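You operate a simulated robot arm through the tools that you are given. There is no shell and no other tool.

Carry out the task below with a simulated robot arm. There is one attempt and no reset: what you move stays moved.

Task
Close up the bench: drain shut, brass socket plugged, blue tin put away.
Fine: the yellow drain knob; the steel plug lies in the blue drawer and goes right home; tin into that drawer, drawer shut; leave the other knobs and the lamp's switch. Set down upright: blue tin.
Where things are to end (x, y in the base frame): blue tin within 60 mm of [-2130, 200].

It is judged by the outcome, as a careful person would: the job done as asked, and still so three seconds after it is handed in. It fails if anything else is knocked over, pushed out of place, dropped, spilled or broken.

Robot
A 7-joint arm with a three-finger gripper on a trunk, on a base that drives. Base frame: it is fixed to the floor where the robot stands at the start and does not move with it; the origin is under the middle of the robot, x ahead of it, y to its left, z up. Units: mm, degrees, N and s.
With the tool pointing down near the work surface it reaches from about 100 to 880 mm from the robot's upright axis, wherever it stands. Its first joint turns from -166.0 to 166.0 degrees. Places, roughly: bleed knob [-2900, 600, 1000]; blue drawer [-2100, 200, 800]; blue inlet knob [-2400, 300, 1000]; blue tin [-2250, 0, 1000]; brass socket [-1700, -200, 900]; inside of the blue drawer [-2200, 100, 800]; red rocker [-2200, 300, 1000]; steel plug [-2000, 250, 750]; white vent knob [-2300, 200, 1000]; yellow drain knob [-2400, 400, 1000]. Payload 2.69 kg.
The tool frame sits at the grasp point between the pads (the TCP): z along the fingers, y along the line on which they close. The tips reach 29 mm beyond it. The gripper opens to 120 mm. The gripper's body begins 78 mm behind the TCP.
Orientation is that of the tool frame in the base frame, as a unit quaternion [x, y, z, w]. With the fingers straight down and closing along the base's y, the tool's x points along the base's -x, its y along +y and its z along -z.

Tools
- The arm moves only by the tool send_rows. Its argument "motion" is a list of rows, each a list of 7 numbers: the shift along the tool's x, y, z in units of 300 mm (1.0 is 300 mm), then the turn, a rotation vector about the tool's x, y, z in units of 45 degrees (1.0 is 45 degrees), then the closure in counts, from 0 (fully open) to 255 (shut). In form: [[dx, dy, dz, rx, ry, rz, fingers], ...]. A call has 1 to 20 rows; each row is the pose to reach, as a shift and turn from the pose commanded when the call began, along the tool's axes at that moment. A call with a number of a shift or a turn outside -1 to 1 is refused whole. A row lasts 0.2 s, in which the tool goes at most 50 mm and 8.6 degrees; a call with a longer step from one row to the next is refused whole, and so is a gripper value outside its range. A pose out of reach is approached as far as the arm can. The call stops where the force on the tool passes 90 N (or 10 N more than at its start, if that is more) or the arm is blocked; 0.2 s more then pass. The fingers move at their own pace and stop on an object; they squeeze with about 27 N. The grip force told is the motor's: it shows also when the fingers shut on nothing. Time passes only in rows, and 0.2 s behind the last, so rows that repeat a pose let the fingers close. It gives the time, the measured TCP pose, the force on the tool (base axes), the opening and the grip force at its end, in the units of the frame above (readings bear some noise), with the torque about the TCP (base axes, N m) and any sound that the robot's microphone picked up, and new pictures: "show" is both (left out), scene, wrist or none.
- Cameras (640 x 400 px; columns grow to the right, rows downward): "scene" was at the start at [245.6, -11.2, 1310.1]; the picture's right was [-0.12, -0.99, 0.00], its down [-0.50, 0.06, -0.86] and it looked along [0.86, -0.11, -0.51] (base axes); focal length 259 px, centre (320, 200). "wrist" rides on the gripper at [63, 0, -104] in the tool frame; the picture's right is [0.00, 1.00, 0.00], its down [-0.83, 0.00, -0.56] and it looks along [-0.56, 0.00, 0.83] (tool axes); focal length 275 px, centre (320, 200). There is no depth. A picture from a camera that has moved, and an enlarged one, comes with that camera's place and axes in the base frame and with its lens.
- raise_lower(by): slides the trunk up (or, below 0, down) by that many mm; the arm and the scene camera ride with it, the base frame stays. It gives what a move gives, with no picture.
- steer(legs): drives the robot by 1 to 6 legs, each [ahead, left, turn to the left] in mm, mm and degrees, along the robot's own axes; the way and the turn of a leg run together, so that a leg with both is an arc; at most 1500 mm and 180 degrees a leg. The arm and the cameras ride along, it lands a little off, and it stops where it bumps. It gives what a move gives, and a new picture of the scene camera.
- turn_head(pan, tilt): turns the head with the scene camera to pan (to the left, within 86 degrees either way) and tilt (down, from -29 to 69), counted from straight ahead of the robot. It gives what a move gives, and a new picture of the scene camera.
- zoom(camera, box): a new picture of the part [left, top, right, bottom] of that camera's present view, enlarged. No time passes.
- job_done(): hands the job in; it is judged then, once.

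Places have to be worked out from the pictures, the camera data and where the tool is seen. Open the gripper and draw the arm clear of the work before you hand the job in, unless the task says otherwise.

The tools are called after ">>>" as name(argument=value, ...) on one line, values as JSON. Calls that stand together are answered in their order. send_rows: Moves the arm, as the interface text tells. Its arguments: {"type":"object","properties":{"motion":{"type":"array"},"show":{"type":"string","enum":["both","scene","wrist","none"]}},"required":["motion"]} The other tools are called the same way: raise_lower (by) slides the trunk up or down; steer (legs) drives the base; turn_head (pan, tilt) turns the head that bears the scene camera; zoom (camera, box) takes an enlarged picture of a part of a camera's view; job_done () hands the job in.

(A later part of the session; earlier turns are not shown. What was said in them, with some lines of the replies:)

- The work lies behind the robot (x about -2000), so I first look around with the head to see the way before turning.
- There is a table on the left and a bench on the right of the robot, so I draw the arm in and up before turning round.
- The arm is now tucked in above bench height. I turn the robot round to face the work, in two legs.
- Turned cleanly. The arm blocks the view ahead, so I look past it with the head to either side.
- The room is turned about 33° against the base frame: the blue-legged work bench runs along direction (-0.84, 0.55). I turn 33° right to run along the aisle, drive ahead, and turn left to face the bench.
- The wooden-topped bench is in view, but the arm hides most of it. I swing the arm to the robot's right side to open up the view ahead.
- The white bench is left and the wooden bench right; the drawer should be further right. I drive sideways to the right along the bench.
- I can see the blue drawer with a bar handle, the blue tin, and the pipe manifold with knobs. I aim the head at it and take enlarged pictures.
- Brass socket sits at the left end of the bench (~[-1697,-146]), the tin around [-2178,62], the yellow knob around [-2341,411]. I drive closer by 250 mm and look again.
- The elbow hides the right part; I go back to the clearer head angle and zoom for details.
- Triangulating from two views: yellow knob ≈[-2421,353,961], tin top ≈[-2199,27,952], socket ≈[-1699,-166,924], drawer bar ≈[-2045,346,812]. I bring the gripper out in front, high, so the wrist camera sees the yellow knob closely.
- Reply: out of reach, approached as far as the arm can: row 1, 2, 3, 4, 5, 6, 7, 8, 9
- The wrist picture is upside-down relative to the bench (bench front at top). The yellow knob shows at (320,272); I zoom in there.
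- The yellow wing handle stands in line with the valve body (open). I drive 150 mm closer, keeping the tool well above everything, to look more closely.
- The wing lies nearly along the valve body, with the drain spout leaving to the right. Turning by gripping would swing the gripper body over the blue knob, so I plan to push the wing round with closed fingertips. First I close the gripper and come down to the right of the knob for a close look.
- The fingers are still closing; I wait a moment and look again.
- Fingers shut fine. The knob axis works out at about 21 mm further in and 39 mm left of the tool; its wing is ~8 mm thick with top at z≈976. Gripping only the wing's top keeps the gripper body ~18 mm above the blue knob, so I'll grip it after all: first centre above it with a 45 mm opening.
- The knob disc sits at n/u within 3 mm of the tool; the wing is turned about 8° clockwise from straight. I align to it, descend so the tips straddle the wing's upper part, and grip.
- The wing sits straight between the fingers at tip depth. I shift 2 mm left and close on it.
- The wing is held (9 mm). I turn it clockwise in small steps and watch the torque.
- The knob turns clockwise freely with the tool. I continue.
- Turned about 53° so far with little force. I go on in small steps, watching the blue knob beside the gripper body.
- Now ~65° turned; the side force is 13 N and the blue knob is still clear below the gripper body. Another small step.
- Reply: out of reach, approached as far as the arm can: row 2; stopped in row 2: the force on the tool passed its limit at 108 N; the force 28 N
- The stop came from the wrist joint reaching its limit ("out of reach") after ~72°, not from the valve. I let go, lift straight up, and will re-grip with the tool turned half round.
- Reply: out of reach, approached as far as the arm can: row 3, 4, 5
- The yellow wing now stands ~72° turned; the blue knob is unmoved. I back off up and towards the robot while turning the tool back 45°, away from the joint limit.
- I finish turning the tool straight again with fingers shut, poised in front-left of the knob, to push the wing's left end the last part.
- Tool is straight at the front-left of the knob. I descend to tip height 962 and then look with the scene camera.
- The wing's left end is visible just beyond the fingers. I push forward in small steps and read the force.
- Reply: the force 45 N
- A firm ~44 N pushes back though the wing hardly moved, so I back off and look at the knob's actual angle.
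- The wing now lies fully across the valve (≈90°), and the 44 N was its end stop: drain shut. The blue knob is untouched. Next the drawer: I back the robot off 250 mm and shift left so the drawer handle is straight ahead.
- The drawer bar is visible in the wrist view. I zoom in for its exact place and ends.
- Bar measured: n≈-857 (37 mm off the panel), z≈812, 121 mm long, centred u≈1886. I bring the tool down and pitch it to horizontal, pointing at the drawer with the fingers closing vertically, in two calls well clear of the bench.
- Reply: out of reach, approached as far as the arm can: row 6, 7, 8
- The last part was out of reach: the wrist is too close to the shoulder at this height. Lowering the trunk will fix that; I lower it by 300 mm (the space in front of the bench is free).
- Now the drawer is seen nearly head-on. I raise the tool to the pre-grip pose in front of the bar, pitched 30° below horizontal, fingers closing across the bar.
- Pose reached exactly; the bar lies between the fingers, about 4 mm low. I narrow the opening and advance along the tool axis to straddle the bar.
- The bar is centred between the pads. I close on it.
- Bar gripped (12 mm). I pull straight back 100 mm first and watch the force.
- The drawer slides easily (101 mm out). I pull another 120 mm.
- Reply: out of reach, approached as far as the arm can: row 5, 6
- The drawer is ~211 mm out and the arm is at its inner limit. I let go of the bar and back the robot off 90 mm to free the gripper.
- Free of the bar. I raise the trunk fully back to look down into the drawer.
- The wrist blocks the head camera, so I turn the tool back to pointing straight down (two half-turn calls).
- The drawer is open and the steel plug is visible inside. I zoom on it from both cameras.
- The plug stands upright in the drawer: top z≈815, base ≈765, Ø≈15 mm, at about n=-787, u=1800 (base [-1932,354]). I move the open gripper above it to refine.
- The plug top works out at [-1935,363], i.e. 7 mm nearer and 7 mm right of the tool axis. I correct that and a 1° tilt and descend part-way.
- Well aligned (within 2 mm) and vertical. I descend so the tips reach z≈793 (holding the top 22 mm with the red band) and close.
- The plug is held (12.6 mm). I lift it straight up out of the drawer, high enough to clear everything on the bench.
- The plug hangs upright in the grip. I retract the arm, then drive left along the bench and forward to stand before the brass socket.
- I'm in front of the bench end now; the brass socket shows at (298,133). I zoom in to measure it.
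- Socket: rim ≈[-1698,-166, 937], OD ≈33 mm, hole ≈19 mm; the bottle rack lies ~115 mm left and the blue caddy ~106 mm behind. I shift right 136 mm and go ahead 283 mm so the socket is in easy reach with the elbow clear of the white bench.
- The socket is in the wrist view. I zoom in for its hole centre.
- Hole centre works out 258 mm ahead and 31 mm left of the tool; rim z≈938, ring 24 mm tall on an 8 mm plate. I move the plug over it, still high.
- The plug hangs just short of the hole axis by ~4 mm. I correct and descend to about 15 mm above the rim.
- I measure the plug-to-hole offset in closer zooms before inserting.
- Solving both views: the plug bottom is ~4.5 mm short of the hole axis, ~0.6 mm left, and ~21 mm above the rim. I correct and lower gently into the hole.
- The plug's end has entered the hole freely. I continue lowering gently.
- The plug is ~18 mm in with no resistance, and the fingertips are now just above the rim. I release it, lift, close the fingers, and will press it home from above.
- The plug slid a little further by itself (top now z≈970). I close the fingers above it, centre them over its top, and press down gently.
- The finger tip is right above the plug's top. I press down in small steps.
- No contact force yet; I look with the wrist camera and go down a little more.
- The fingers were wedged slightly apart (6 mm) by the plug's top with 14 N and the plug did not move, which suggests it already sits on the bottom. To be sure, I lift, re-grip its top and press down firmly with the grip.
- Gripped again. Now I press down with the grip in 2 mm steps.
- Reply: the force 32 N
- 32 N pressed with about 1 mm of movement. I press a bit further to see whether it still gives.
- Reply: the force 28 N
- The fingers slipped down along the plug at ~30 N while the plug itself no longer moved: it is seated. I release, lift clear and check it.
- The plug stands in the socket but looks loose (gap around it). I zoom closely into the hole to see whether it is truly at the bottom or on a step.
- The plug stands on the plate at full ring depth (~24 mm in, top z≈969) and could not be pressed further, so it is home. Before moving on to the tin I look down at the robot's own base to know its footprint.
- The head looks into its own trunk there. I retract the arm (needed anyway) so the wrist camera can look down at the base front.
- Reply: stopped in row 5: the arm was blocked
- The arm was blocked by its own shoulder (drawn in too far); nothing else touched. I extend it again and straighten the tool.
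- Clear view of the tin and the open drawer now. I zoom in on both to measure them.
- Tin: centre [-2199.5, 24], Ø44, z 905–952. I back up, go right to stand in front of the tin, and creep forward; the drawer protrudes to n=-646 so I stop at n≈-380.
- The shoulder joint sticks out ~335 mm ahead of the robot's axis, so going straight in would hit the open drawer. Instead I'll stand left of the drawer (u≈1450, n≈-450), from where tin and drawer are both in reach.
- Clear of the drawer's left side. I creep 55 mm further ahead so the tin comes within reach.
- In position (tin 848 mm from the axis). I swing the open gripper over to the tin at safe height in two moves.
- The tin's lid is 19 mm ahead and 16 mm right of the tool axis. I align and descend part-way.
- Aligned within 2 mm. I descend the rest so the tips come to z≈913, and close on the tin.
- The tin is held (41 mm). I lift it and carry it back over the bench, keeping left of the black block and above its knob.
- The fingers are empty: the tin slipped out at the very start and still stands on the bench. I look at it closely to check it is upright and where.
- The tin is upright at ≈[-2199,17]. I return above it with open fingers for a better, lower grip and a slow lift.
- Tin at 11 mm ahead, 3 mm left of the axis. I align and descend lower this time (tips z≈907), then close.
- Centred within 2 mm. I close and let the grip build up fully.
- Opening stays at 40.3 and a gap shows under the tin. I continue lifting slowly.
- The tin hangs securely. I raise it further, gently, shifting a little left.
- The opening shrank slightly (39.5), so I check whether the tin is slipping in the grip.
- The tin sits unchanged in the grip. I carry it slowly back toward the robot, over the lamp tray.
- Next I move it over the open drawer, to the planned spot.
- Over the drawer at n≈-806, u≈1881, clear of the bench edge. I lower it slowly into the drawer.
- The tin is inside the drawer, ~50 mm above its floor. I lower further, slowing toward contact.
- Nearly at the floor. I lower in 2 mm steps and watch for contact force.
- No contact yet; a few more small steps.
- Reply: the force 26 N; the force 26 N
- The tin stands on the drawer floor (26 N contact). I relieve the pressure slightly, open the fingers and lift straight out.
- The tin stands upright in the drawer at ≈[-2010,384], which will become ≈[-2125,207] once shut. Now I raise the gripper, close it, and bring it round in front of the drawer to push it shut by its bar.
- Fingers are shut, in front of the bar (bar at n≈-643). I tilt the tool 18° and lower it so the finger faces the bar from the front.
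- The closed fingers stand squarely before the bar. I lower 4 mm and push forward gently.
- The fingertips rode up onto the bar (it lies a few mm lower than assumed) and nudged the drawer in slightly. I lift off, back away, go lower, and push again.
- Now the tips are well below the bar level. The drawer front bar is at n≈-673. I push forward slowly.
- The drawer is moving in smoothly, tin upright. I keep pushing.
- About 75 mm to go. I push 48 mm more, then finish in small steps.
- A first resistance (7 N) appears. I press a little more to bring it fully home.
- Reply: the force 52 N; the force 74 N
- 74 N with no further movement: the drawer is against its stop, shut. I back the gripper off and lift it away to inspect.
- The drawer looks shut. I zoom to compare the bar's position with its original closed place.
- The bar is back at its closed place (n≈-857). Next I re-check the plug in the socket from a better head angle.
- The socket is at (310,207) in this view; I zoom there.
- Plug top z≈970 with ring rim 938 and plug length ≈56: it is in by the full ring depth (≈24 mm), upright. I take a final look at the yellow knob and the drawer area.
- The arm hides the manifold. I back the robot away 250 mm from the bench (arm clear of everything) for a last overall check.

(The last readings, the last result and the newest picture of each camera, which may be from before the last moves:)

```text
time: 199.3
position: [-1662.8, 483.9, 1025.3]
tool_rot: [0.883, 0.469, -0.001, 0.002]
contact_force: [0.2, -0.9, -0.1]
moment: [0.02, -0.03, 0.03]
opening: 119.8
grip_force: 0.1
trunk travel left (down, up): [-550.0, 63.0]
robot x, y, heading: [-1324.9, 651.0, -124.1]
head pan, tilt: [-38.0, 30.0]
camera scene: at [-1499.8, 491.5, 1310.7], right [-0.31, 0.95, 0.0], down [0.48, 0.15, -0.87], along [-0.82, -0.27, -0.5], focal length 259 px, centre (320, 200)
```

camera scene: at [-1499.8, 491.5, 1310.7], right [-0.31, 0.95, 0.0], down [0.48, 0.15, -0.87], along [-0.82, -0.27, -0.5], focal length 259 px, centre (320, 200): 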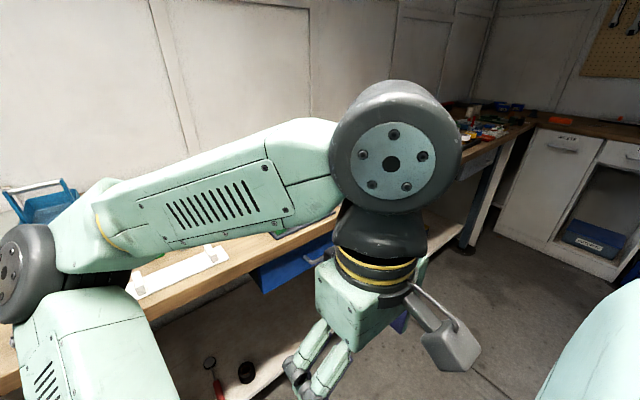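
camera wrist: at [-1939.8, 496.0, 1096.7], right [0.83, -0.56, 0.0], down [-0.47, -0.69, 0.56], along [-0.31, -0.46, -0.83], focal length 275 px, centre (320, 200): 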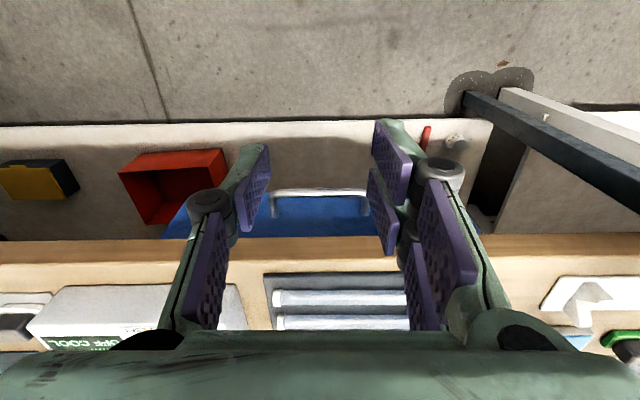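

The arm is clear of the bench. I drive along to the right to get an unblocked look at the valves.

>>> steer(legs=[[0, -500, 0]])

>>> turn_head(pan=-40, tilt=25)

>>> turn_head(pan=15, tilt=30)

```text
time: 203.7
position: [-2073.9, 758.8, 1024.8]
tool_rot: [0.882, 0.471, -0.002, 0.002]
contact_force: [0.1, -0.2, 0.0]
moment: [0.0, 0.01, 0.01]
opening: 119.9
grip_force: 0.1
trunk travel left (down, up): [-550.0, 63.0]
robot x, y, heading: [-1735.6, 925.0, -123.6]
head pan, tilt: [-38.0, 30.0]
camera scene: at [-1910.7, 767.1, 1310.6], right [-0.31, 0.95, 0.0], down [0.47, 0.16, -0.87], along [-0.82, -0.27, -0.5], focal length 259 px, centre (320, 200)
```

scene: 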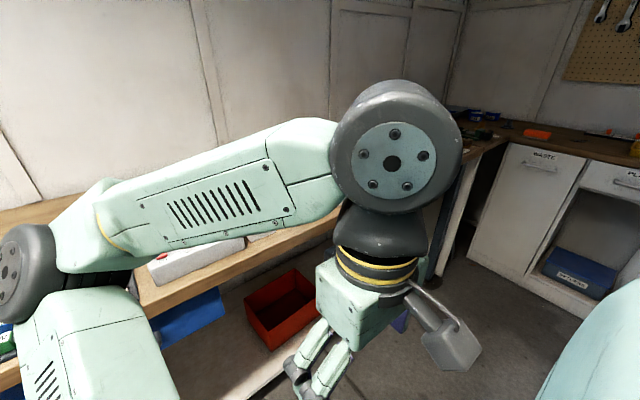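

```text
time: 204.4
position: [-2073.1, 760.0, 1024.4]
tool_rot: [0.882, 0.471, 0.0, 0.002]
contact_force: [-0.4, 1.0, 0.7]
moment: [0.03, 0.01, -0.02]
opening: 120.0
grip_force: 0.1
trunk travel left (down, up): [-550.0, 63.0]
robot x, y, heading: [-1738.1, 924.6, -123.9]
head pan, tilt: [-40.0, 25.0]
camera scene: at [-1913.2, 769.5, 1318.6], right [-0.28, 0.96, 0.0], down [0.41, 0.12, -0.91], along [-0.87, -0.25, -0.42], focal length 259 px, centre (320, 200)
```

scene: 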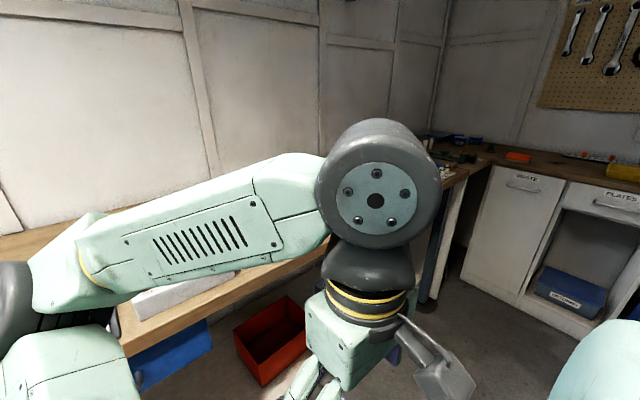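

```text
time: 205.6
position: [-2073.4, 758.2, 1024.6]
tool_rot: [0.882, 0.472, 0.0, 0.001]
contact_force: [0.2, 0.0, -0.8]
moment: [0.0, 0.01, 0.01]
opening: 119.8
grip_force: 0.0
trunk travel left (down, up): [-550.0, 63.0]
robot x, y, heading: [-1740.2, 926.3, -123.9]
head pan, tilt: [15.0, 30.0]
camera scene: at [-1853.8, 709.8, 1310.7], right [-0.95, 0.32, 0.0], down [0.16, 0.47, -0.87], along [-0.28, -0.82, -0.5], focal length 259 px, centre (320, 200)
```

scene: 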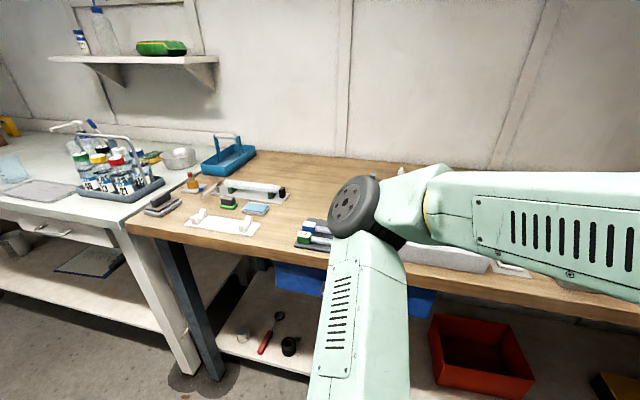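

The arm still hides the manifold; I go further right (500 mm) and look back to the left past it.

>>> steer(legs=[[0, -600, 0]])

>>> turn_head(pan=30, tilt=30)

```text
time: 210.7
position: [-2563.4, 1087.4, 1023.9]
tool_rot: [0.882, 0.471, -0.001, 0.002]
contact_force: [-0.3, -1.4, 0.2]
moment: [-0.01, 0.02, 0.02]
opening: 119.7
grip_force: 0.2
trunk travel left (down, up): [-550.0, 63.0]
robot x, y, heading: [-2226.1, 1251.8, -123.8]
head pan, tilt: [15.0, 30.0]
camera scene: at [-2343.3, 1036.7, 1310.7], right [-0.95, 0.32, 0.0], down [0.16, 0.47, -0.87], along [-0.28, -0.82, -0.5], focal length 259 px, centre (320, 200)
```

scene: 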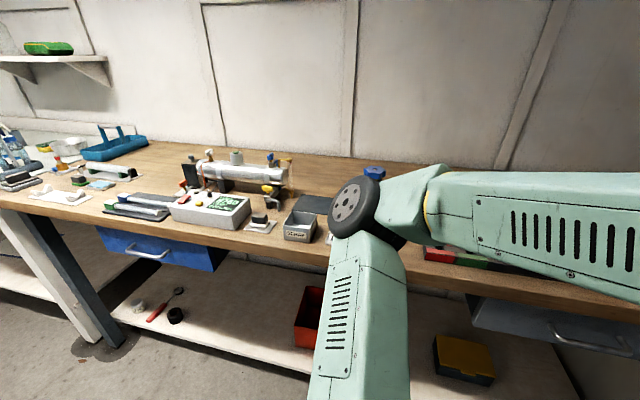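

```text
time: 211.4
position: [-2563.0, 1086.7, 1024.6]
tool_rot: [0.882, 0.472, -0.001, 0.001]
contact_force: [0.5, -0.1, 0.0]
moment: [-0.01, 0.02, 0.06]
opening: 120.0
grip_force: 0.0
trunk travel left (down, up): [-550.0, 63.0]
robot x, y, heading: [-2226.0, 1254.3, -123.6]
head pan, tilt: [30.0, 30.0]
camera scene: at [-2320.1, 1032.0, 1310.7], right [-1.0, 0.07, 0.0], down [0.03, 0.5, -0.87], along [-0.06, -0.86, -0.5], focal length 259 px, centre (320, 200)
```

scene: 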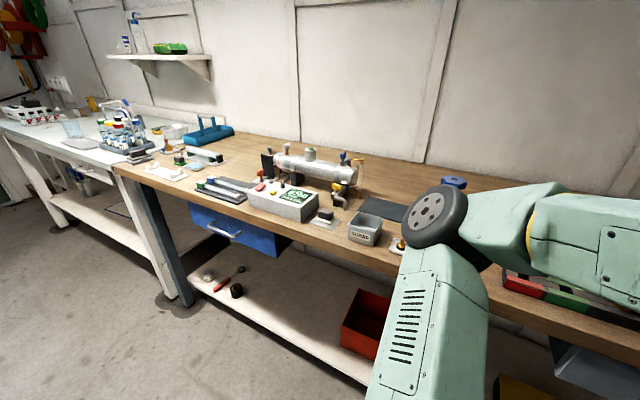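

Now the whole bench is in view. I zoom on the valves, the drawer and the socket.

>>> zoom(camera="scene", box=[250, 130, 390, 230])

>>> zoom(camera="scene", box=[325, 170, 365, 215])

>>> zoom(camera="scene", box=[170, 180, 310, 270])

>>> zoom(camera="scene", box=[110, 120, 250, 200])

```text
4.00 times, centred on (320, 180) of scene
camera zoom: at [-2320.1, 1032.0, 1310.7], right [-1.0, 0.07, 0.0], down [0.03, 0.5, -0.87], along [-0.06, -0.86, -0.5], focal length 1035 px, centre (320, 280)
```

zoom: 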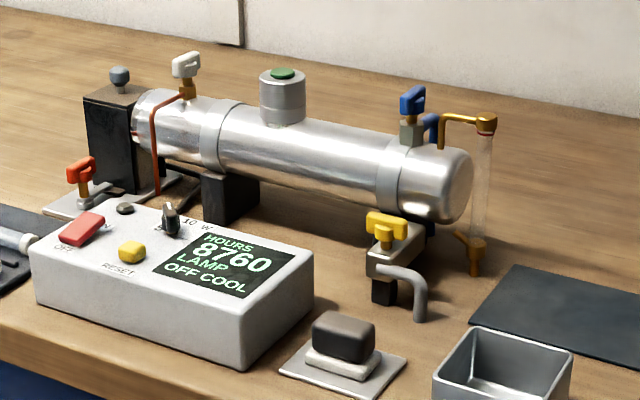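

```text
8.89 times, centred on (345, 192) of scene
camera zoom: at [-2320.1, 1032.0, 1310.7], right [-1.0, 0.07, 0.0], down [0.03, 0.5, -0.87], along [-0.06, -0.86, -0.5], focal length 2299 px, centre (98, 267)
```

zoom: 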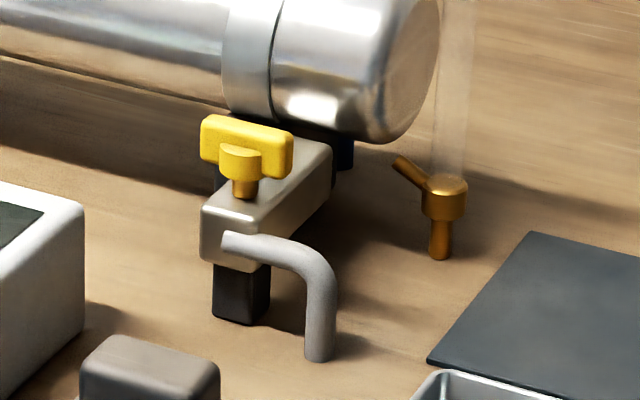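

```text
4.44 times, centred on (240, 225) of scene
camera zoom: at [-2320.1, 1032.0, 1310.7], right [-1.0, 0.07, 0.0], down [0.03, 0.5, -0.87], along [-0.06, -0.86, -0.5], focal length 1150 px, centre (676, 89)
```

zoom: 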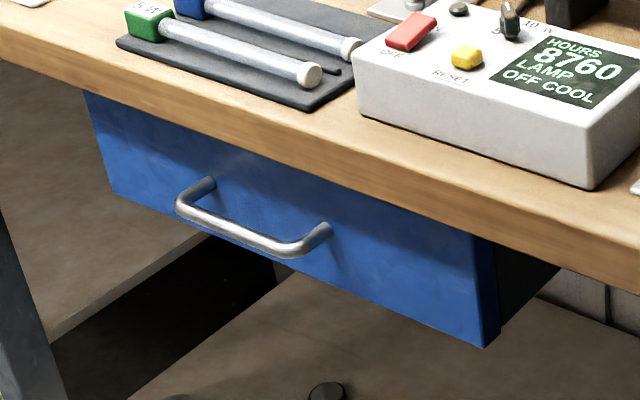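

```text
4.57 times, centred on (180, 160) of scene
camera zoom: at [-2320.1, 1032.0, 1310.7], right [-1.0, 0.07, 0.0], down [0.03, 0.5, -0.87], along [-0.06, -0.86, -0.5], focal length 1182 px, centre (960, 383)
```

zoom: 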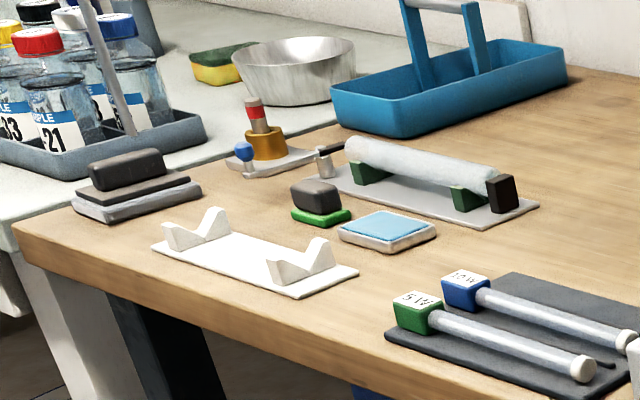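

Knob lies across the valve, drawer shut, everything else in place. The plug seems to lean slightly; I zoom in on it from this side.

>>> zoom(camera="scene", box=[155, 135, 185, 160])

```text
16.00 times, centred on (170, 148) of scene
camera zoom: at [-2320.1, 1032.0, 1310.7], right [-1.0, 0.07, 0.0], down [0.03, 0.5, -0.87], along [-0.06, -0.86, -0.5], focal length 4139 px, centre (2720, 1040)
```

zoom: 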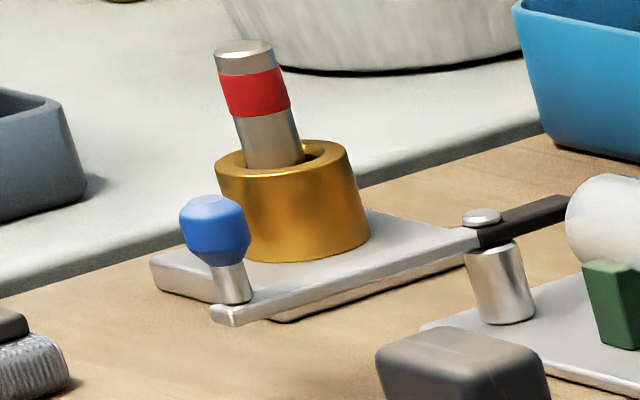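

Every part checks out:
- **Drain:** the yellow wing lies across the valve, against its stop.
- **Socket:** the plug stands vertical in the brass socket, in by the full depth of the ring (about 24 mm).
- **Tin and drawer:** the tin went into the drawer upright, and the drawer is shut against its stop.
- **Left alone:** the other knobs and the lamp switch are untouched.

The gripper is open and the arm is clear of the bench, so I hand the job in.

>>> job_done()

```text
The job is handed in.
```

I closed up the bench and handed the job in; no verdict has come back yet.

- **Drain:** the yellow knob is turned a quarter-turn clockwise and pressed against its stop. I took "across the valve body" to mean shut.
- **Socket:** the steel plug stands upright in the brass socket and sits at the bottom by my measurements, about 24 mm in. Pressing at about 30 N moved it no further. It has a few millimetres of sideways play. My grip slips at about 30 N, so I could not press harder to rule out a tighter seat lower down.
- **Tin:** I set it upright on the drawer floor and pushed the drawer slowly shut. I could not see inside after closing. Its expected final place is about [-2125, 207], roughly 8 mm from the target.
- **Drawer:** it is fully shut, with the handle within about 3 mm of where it started.

Two things slipped along the way:

- **Tin lift:** the tin slid out of the grip on the first lift. It stayed upright on the bench about 8 mm from where it had been, and I lifted it more slowly the second time.
- **Drawer push:** the fingertips rode up onto the handle once while closing the drawer, nudging it in about 30 mm.

The other knobs and the lamp's switch were not touched. The gripper is open and the arm is clear of the bench.
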